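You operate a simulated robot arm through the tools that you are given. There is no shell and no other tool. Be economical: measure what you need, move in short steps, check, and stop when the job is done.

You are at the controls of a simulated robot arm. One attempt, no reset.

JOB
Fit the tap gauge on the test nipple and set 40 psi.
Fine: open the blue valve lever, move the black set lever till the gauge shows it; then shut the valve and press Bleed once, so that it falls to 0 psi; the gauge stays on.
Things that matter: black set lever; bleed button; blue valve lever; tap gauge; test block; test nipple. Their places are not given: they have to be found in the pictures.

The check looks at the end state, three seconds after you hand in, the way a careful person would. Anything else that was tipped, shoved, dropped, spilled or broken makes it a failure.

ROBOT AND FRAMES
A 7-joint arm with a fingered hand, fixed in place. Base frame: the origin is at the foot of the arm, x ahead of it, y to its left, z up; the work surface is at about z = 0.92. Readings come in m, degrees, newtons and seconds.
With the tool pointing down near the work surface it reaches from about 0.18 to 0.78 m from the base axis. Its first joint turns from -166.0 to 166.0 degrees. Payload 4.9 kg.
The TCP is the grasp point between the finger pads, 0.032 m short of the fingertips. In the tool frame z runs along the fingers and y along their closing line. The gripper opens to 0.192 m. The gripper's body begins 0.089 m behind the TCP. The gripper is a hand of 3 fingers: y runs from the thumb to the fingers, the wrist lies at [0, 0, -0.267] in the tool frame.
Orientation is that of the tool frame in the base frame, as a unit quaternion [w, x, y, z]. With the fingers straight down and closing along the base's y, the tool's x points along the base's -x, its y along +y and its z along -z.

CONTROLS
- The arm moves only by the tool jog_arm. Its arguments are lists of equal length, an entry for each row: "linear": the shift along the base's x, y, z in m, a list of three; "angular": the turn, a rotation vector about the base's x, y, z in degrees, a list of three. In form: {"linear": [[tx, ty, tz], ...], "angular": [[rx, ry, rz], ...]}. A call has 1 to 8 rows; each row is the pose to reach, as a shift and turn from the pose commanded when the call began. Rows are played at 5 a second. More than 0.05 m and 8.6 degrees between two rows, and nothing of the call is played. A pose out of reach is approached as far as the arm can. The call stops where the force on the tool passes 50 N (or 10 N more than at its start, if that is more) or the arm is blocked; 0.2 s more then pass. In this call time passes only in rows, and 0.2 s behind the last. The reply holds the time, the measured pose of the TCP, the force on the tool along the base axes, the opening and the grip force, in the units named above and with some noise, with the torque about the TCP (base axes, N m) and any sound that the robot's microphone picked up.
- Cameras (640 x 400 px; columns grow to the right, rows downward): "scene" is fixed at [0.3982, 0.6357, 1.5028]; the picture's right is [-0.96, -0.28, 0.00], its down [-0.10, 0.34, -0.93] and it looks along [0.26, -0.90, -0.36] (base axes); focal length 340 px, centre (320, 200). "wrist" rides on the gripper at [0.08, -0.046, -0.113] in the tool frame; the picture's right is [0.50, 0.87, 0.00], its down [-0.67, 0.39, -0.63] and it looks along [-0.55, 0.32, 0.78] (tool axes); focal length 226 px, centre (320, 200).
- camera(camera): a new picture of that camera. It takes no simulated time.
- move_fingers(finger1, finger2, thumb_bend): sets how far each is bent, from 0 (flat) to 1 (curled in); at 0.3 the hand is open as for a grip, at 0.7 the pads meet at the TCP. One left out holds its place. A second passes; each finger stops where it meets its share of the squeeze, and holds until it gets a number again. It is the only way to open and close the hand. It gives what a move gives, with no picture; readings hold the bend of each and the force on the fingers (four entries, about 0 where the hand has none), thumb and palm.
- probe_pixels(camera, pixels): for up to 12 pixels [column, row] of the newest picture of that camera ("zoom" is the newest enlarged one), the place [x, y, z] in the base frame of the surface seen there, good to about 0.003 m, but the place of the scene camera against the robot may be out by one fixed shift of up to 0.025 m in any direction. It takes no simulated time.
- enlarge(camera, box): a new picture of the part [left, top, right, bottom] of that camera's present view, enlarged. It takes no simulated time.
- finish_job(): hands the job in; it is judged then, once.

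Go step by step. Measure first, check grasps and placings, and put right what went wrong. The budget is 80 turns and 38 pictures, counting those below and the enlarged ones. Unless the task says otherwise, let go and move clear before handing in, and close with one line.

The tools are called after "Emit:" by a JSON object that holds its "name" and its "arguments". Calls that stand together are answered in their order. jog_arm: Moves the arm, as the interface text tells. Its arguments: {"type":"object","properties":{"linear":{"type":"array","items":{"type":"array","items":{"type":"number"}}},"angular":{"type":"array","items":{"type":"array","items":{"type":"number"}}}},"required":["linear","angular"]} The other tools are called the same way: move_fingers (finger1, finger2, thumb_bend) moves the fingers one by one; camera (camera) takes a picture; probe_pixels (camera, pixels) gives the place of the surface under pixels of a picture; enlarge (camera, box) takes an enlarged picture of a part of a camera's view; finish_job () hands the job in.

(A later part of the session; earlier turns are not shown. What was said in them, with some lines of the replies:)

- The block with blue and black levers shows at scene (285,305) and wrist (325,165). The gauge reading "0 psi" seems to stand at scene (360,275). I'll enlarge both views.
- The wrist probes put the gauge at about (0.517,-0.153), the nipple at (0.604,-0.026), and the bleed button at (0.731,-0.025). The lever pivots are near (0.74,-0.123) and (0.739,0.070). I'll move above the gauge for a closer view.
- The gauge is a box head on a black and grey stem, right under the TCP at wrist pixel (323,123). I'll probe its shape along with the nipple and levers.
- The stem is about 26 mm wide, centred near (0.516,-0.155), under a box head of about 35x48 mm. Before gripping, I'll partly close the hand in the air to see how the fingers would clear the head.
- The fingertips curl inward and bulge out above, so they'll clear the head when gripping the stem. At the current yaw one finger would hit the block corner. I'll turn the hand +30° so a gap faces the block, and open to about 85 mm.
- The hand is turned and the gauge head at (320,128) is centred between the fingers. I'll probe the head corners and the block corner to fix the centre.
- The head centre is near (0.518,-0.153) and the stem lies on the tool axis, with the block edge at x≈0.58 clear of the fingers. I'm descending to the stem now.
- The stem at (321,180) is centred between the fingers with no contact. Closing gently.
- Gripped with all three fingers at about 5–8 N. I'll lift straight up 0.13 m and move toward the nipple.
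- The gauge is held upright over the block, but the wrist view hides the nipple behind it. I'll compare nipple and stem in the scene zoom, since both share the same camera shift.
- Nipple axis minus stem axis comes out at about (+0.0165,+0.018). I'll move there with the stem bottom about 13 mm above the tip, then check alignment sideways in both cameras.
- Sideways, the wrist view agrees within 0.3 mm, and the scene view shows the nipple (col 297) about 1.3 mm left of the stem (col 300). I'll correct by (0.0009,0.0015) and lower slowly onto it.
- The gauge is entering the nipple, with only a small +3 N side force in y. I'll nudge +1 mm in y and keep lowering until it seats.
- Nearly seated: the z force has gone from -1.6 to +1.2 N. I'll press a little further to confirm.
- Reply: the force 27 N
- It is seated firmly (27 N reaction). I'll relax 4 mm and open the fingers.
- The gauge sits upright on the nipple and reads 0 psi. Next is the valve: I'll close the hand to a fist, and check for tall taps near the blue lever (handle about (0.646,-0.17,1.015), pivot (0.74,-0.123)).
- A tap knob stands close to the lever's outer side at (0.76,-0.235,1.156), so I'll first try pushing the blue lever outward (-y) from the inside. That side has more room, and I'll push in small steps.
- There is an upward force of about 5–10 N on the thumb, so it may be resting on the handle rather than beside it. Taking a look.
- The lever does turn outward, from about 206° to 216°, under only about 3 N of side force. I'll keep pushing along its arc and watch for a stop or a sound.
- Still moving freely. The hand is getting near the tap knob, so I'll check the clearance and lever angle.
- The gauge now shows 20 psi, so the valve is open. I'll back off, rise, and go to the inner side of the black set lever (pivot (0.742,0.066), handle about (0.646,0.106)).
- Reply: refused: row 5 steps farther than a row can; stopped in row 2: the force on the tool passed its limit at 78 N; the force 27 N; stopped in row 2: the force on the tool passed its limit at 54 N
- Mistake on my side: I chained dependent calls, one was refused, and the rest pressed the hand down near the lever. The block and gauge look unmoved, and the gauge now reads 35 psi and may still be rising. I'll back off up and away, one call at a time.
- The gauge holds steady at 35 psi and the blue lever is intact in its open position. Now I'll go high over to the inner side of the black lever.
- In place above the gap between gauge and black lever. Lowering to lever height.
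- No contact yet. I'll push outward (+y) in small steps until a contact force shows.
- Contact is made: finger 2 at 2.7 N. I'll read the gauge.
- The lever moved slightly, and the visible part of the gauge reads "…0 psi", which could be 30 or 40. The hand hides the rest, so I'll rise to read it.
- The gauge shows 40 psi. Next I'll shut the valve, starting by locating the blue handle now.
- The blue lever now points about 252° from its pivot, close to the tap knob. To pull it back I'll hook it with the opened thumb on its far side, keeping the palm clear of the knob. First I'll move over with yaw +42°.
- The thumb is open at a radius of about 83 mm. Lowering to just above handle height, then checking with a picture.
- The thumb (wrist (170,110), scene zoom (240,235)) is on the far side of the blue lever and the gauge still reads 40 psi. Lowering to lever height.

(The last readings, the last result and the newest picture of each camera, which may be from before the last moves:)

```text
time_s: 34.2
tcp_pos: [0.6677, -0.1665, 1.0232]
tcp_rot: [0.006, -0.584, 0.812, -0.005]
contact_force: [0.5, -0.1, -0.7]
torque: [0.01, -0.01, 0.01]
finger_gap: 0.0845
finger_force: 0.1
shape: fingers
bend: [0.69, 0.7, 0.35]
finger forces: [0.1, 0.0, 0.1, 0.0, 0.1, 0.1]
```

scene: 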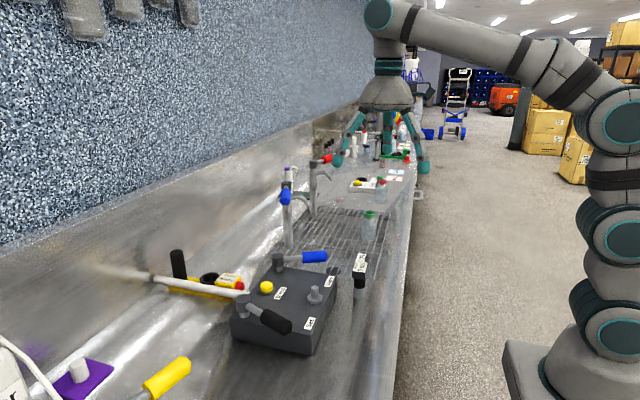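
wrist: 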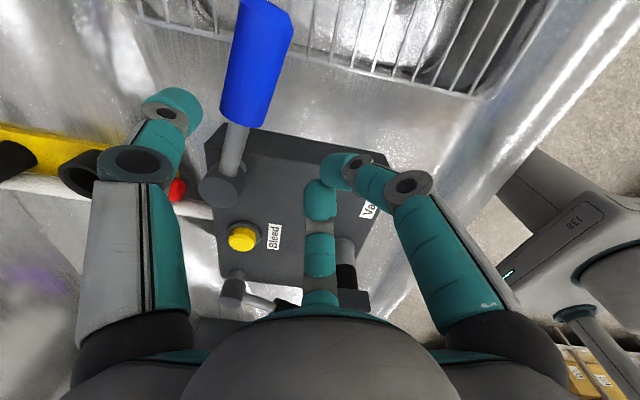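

No contact on the way down. Now I'll swing the hand around the lever pivot, pulling it back inward.

Emit:
{"name": "jog_arm", "arguments": {"linear": [[-0.0054, 0.0107, 0], [-0.0093, 0.0221, 0], [-0.0115, 0.0339, 0], [-0.0121, 0.0459, 0]], "angular": [[0, 0, -8], [0, 0, -16], [0, 0, -24], [0, 0, -32]]}}

```text
time_s: 35.2
tcp_pos: [0.6566, -0.1202, 1.0241]
tcp_rot: [0.004, -0.337, 0.942, -0.008]
contact_force: [4.7, -0.1, 0.5]
torque: [-0.06, -0.07, 0.35]
finger_gap: 0.088
finger_force: 1.6
shape: fingers
bend: [0.69, 0.7, 0.34]
finger forces: [0.0, 0.1, 0.0, 0.1, 3.1, 0.0]
```

The thumb is pulling the lever with about 3 N, so it is moving. I'll continue a further 16° of arc.

Emit:
{"name": "jog_arm", "arguments": {"linear": [[0.0011, 0.012, 0], [0.0025, 0.018, 0], [0.0039, 0.0237, 0]], "angular": [[0, 0, -6], [0, 0, -9], [0, 0, -11]]}}

Emit:
{"name": "enlarge", "arguments": {"camera": "scene", "box": [220, 190, 380, 320]}}

```text
time_s: 36.0
tcp_pos: [0.659, -0.0971, 1.0231]
tcp_rot: [0.003, -0.244, 0.97, -0.008]
contact_force: [-0.8, -8.3, 0.4]
torque: [-0.14, -0.02, -0.43]
finger_gap: 0.0917
finger_force: 3.1
shape: fingers
bend: [0.69, 0.7, 0.33]
finger forces: [0.0, 0.1, 0.1, 0.1, 5.7, 0.0]
```

```text
3.08 times, centred on (300, 255) of scene
```

zoom: 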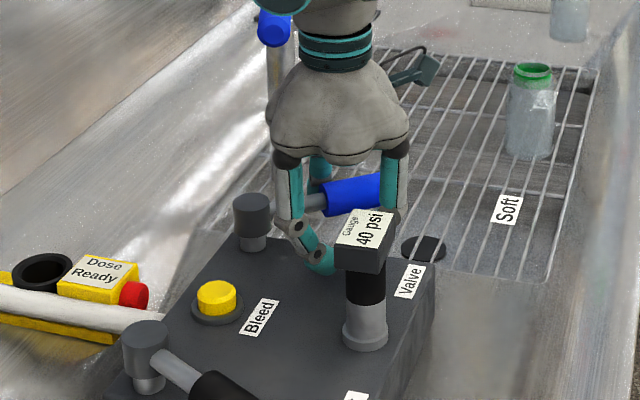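

Emit:
{"name": "probe_pixels", "arguments": {"camera": "zoom", "pixels": [[252, 205], [312, 203], [335, 195], [352, 192], [372, 188]]}}

```text
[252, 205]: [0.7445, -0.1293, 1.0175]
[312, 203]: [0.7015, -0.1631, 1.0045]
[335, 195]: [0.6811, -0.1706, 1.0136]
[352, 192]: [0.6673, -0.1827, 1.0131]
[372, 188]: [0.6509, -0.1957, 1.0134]
```

The lever is at about 214°, and it started near 202°. I'll pull the remaining roughly 12° while staying clear of the gauge head.

Emit:
{"name": "jog_arm", "arguments": {"linear": [[0, 0.005, 0], [0.0005, 0.01, 0], [0.001, 0.015, 0]], "angular": [[0, 0, 0], [0, 0, 0], [0, 0, 0]]}}

```text
time_s: 36.8
tcp_pos: [0.6595, -0.0806, 1.0232]
tcp_rot: [0.004, -0.246, 0.969, -0.008]
contact_force: [2.3, -3.0, 2.0]
torque: [-0.15, -0.11, 0.09]
finger_gap: 0.0901
finger_force: 2.3
shape: fingers
bend: [0.69, 0.7, 0.33]
finger forces: [0.0, 0.1, 0.0, 0.0, 4.8, 0.0]
```

Still moving freely at 4.8 N. I'll release the thumb sideways, rise, and check the lever.

Emit:
{"name": "jog_arm", "arguments": {"linear": [[0.001, -0.01, 0], [0.002, -0.016, 0.01], [0.002, -0.016, 0.05], [0.002, -0.016, 0.09], [0.002, -0.016, 0.13], [0.002, -0.016, 0.17]], "angular": [[0, 0, 0], [0, 0, 0], [0, 0, 0], [0, 0, 0], [0, 0, 0], [0, 0, 0]]}}

Emit:
{"name": "enlarge", "arguments": {"camera": "scene", "box": [210, 210, 390, 360]}}

Emit:
{"name": "probe_pixels", "arguments": {"camera": "zoom", "pixels": [[260, 120], [335, 122], [360, 118], [380, 114], [230, 198], [230, 205]]}}

```text
time_s: 38.2
tcp_pos: [0.6634, -0.0974, 1.192]
tcp_rot: [0.003, -0.247, 0.969, -0.008]
contact_force: [0.2, 0.7, -0.3]
torque: [0.02, 0.01, -0.01]
finger_gap: 0.0848
finger_force: 0.1
shape: fingers
bend: [0.7, 0.7, 0.35]
finger forces: [0.0, 0.0, 0.1, 0.1, 0.0, 0.0]
```

```text
2.67 times, centred on (300, 285) of scene
```

zoom: 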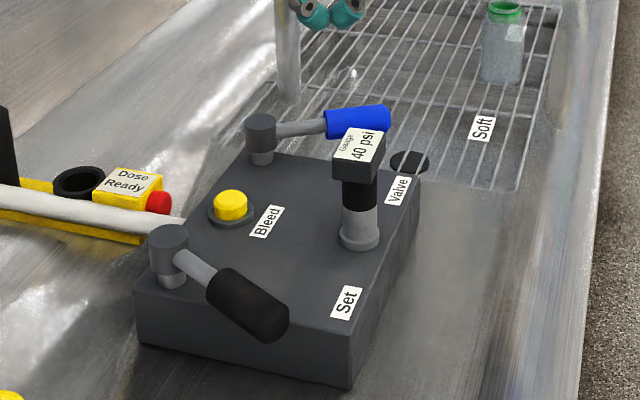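

```text
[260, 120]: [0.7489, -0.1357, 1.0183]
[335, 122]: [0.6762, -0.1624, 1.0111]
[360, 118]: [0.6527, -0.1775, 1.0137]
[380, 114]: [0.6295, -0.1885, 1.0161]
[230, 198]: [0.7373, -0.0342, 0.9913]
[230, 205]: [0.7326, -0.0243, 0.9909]
```

The lever is back to within about 5° of its start, and the gauge holds 40 psi. To be sure it is fully shut, I'll go down again and curl only the thumb to pull it the last few degrees.

Emit:
{"name": "jog_arm", "arguments": {"linear": [[0, 0, -0.04], [0, 0, -0.08], [0, 0, -0.12], [0, 0, -0.15], [0, 0, -0.168], [-0.001, 0.007, -0.168]], "angular": [[0, 0, 0], [0, 0, 0], [0, 0, 0], [0, 0, 0], [0, 0, 0], [0, 0, 0]]}}

Emit:
{"name": "move_fingers", "arguments": {"thumb_bend": 0.42}}

```text
time_s: 39.6
tcp_pos: [0.6633, -0.0897, 1.0251]
tcp_rot: [0.004, -0.246, 0.969, -0.009]
contact_force: [-0.5, -0.7, -0.8]
torque: [0.03, 0.01, -0.02]
finger_gap: 0.0848
finger_force: 0.1
shape: fingers
bend: [0.7, 0.7, 0.35]
finger forces: [0.1, 0.1, 0.0, 0.1, 0.0, 0.1]
```

```text
time_s: 40.6
tcp_pos: [0.6606, -0.0904, 1.0259]
tcp_rot: [0.005, -0.246, 0.969, -0.008]
contact_force: [4.2, -0.9, 3.5]
torque: [-0.3, -0.16, 0.26]
finger_gap: 0.0728
finger_force: 1.8
shape: fingers
bend: [0.7, 0.7, 0.4]
finger forces: [0.0, 0.1, 0.1, 0.0, 4.5, 0.0]
```

The thumb stalled at 0.40 after about 3 mm of pull. I'll add a small +y arm nudge and watch for the stop.

Emit:
{"name": "jog_arm", "arguments": {"linear": [[0, 0.003, 0], [0, 0.006, 0]], "angular": [[0, 0, 0], [0, 0, 0]]}}

```text
time_s: 41.2
tcp_pos: [0.6614, -0.0848, 1.0252]
tcp_rot: [0.003, -0.245, 0.969, -0.007]
contact_force: [0.1, -9.0, 2.3]
torque: [-0.27, -0.07, -0.38]
finger_gap: 0.0761
finger_force: 4.3
shape: fingers
bend: [0.7, 0.7, 0.39]
finger forces: [0.1, 0.1, 0.1, 0.1, 8.2, 0.1]
```

Pulled a few mm further. Releasing the thumb, backing off and rising.

Emit:
{"name": "move_fingers", "arguments": {"thumb_bend": 0.34}}

Emit:
{"name": "jog_arm", "arguments": {"linear": [[0.001, -0.008, 0], [0.002, -0.012, 0.01], [0.002, -0.012, 0.05], [0.002, -0.012, 0.09], [0.002, -0.012, 0.13], [0.002, -0.012, 0.17]], "angular": [[0, 0, 0], [0, 0, 0], [0, 0, 0], [0, 0, 0], [0, 0, 0], [0, 0, 0]]}}

Emit:
{"name": "move_fingers", "arguments": {"thumb_bend": 0.7}}

Emit:
{"name": "enlarge", "arguments": {"camera": "scene", "box": [210, 210, 390, 360]}}

```text
time_s: 42.2
tcp_pos: [0.6616, -0.0837, 1.0255]
tcp_rot: [0.004, -0.247, 0.969, -0.007]
contact_force: [-0.8, 0.5, -0.5]
torque: [-0.01, -0.01, 0.0]
finger_gap: 0.0865
finger_force: 0.0
shape: fingers
bend: [0.7, 0.7, 0.34]
finger forces: [0.0, 0.1, 0.1, 0.0, 0.0, 0.0]
```

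```text
time_s: 43.6
tcp_pos: [0.6654, -0.0942, 1.194]
tcp_rot: [0.003, -0.246, 0.969, -0.008]
contact_force: [0.3, -0.2, -0.2]
torque: [-0.01, 0.03, 0.03]
finger_gap: 0.0868
finger_force: 0.0
shape: fingers
bend: [0.7, 0.7, 0.34]
finger forces: [0.0, 0.0, 0.0, 0.0, 0.0, 0.0]
```

```text
time_s: 44.6
tcp_pos: [0.6635, -0.0959, 1.1932]
tcp_rot: [0.004, -0.246, 0.969, -0.007]
contact_force: [-0.1, 1.0, 0.0]
torque: [0.0, 0.0, 0.01]
finger_gap: 0.0036
finger_force: 0.1
shape: fingers
bend: [0.7, 0.7, 0.7]
finger forces: [0.0, 0.0, 0.0, 0.0, 0.0, 0.0]
```

```text
2.67 times, centred on (300, 285) of scene
```

zoom: 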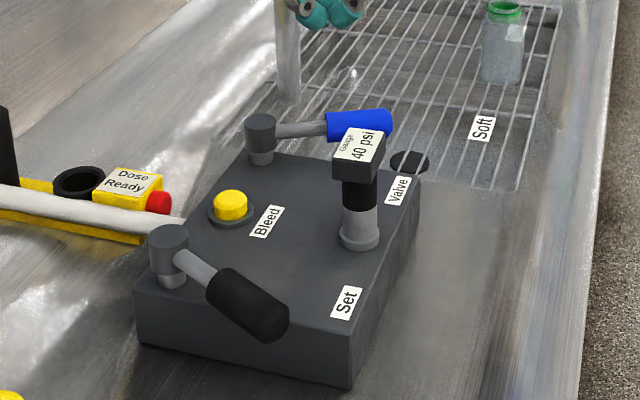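

The blue lever now matches its original position and the gauge holds 40 psi. Moving above the bleed button at (0.733,-0.026).

Emit:
{"name": "jog_arm", "arguments": {"linear": [[0.025, 0.025, 0], [0.05, 0.05, 0], [0.0685, 0.0695, -0.02], [0.0685, 0.0695, -0.06], [0.0685, 0.0695, -0.1], [0.0685, 0.0695, -0.13]], "angular": [[0, 0, 0], [0, 0, 0], [0, 0, 0], [0, 0, 0], [0, 0, 0], [0, 0, 0]]}}

Emit:
{"name": "enlarge", "arguments": {"camera": "scene", "box": [220, 200, 360, 320]}}

```text
time_s: 46.0
tcp_pos: [0.7309, -0.0271, 1.064]
tcp_rot: [0.006, -0.246, 0.969, -0.008]
contact_force: [-0.1, -0.1, 0.7]
torque: [-0.01, -0.03, 0.0]
finger_gap: 0.0037
finger_force: 0.0
shape: fingers
bend: [0.7, 0.7, 0.7]
finger forces: [0.0, 0.1, 0.1, 0.0, 0.0, 0.0]
out of reach, approached as far as the arm can: row 3
```

```text
3.33 times, centred on (290, 260) of scene
```

zoom: 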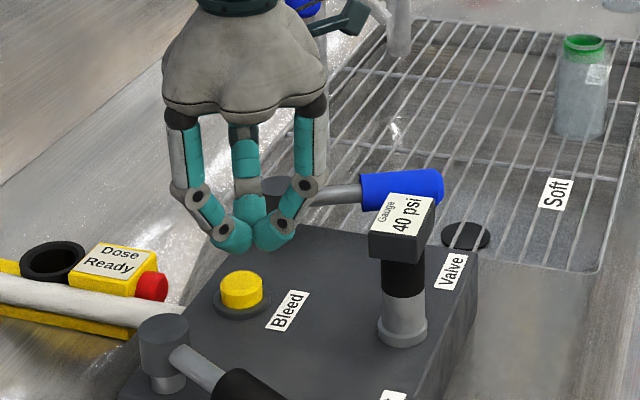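

The fist is just above the button, its tips centred about 6 mm to the -x side of it. I'll shift +6 mm in x and lower gently to find contact.

Emit:
{"name": "jog_arm", "arguments": {"linear": [[0.006, 0.001, -0.01], [0.006, 0.001, -0.018], [0.006, 0.001, -0.024], [0.006, 0.001, -0.029], [0.006, 0.001, -0.033]], "angular": [[0, 0, 0], [0, 0, 0], [0, 0, 0], [0, 0, 0], [0, 0, 0]]}}

```text
time_s: 47.2
tcp_pos: [0.7376, -0.0262, 1.0314]
tcp_rot: [0.003, -0.246, 0.969, -0.007]
contact_force: [-1.3, -0.1, 1.6]
torque: [0.02, 0.03, 0.03]
finger_gap: 0.0036
finger_force: 0.8
shape: fingers
bend: [0.7, 0.7, 0.7]
finger forces: [2.1, 0.1, 0.0, 0.0, 0.1, 0.1]
```

Contact starts (finger 1 at 2.1 N, z≈1.031). Pressing on down in the same stroke.

Emit:
{"name": "jog_arm", "arguments": {"linear": [[0, 0, -0.002], [0, 0, -0.004], [0, 0, -0.006], [0, 0, -0.008]], "angular": [[0, 0, 0], [0, 0, 0], [0, 0, 0], [0, 0, 0]]}}

Emit:
{"name": "enlarge", "arguments": {"camera": "scene", "box": [220, 200, 360, 320]}}

```text
time_s: 48.2
tcp_pos: [0.738, -0.027, 1.0289]
tcp_rot: [0.007, -0.246, 0.969, -0.008]
contact_force: [-1.8, 3.0, 22.4]
torque: [0.18, 0.14, -0.05]
finger_gap: 0.0024
finger_force: 13.9
shape: fingers
bend: [0.71, 0.71, 0.7]
finger forces: [14.6, 14.6, 0.1, 0.0, 0.0, 0.0]
heard: click
```

```text
3.33 times, centred on (290, 260) of scene
```

zoom: 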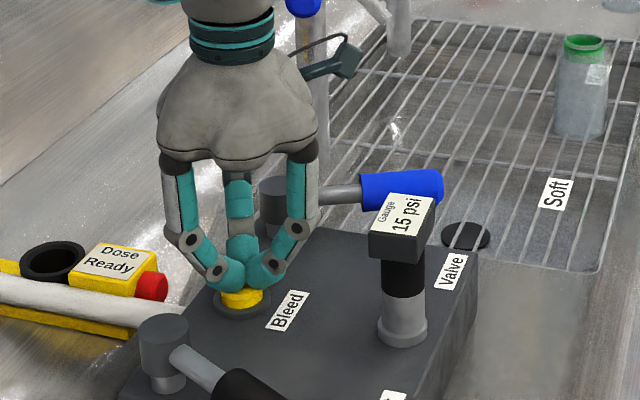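

Click heard, and the pressure is falling (15 psi). I'll hold the press a moment longer, then rise.

Emit:
{"name": "jog_arm", "arguments": {"linear": [[0, 0, 0], [0, 0, 0], [0, 0, 0], [0, 0, 0], [0, 0, 0], [0, 0, 0], [0, 0, 0], [0, 0, 0]], "angular": [[0, 0, 0], [0, 0, 0], [0, 0, 0], [0, 0, 0], [0, 0, 0], [0, 0, 0], [0, 0, 0], [0, 0, 0]]}}

Emit:
{"name": "jog_arm", "arguments": {"linear": [[0, 0, 0.03], [-0.005, 0, 0.07], [-0.02, 0, 0.11], [-0.05, 0, 0.15], [-0.08, 0, 0.19], [-0.11, 0, 0.22]], "angular": [[0, 0, 0], [0, 0, 0], [0, 0, 0], [0, 0, 0], [0, 0, 0], [0, 0, 0]]}}

Emit:
{"name": "enlarge", "arguments": {"camera": "scene", "box": [210, 210, 390, 360]}}

```text
time_s: 50.0
tcp_pos: [0.7377, -0.0258, 1.0269]
tcp_rot: [0.006, -0.246, 0.969, -0.009]
contact_force: [-1.2, 4.8, 33.7]
torque: [0.27, 0.13, 0.03]
finger_gap: 0.0021
finger_force: 21.4
shape: fingers
bend: [0.71, 0.72, 0.7]
finger forces: [22.6, 20.5, 0.0, 0.1, 0.1, 0.0]
```

```text
time_s: 51.4
tcp_pos: [0.6273, -0.0274, 1.2415]
tcp_rot: [0.003, -0.246, 0.969, -0.007]
contact_force: [0.0, 0.2, -1.0]
torque: [0.02, 0.03, -0.02]
finger_gap: 0.0031
finger_force: 0.0
shape: fingers
bend: [0.7, 0.7, 0.7]
finger forces: [0.0, 0.0, 0.0, 0.1, 0.0, 0.0]
```

```text
2.67 times, centred on (300, 285) of scene
```

zoom: 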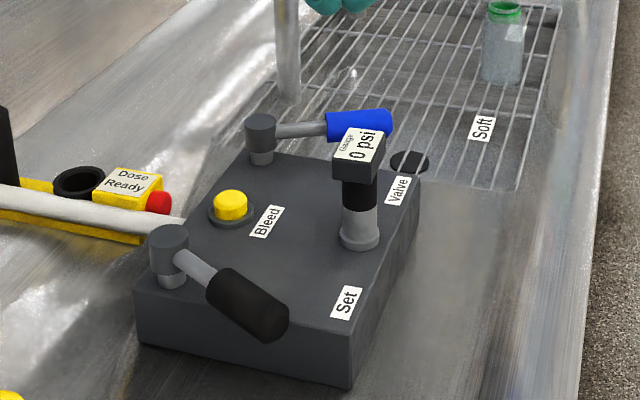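

The gauge reads 0 psi and is still on the nipple, the valve is shut and the hand is clear. Handing in.

Emit:
{"name": "finish_job", "arguments": {}}

```text
The job is handed in.
```

The gauge is fitted on the test nipple and was set to 40 psi. I then shut the valve and pressed Bleed once, and it reads 0 psi with the gauge still on. Partway through, one mistaken move pressed the hand down hard (78 N) beside the open valve lever; the pictures after it showed nothing moved or damaged.
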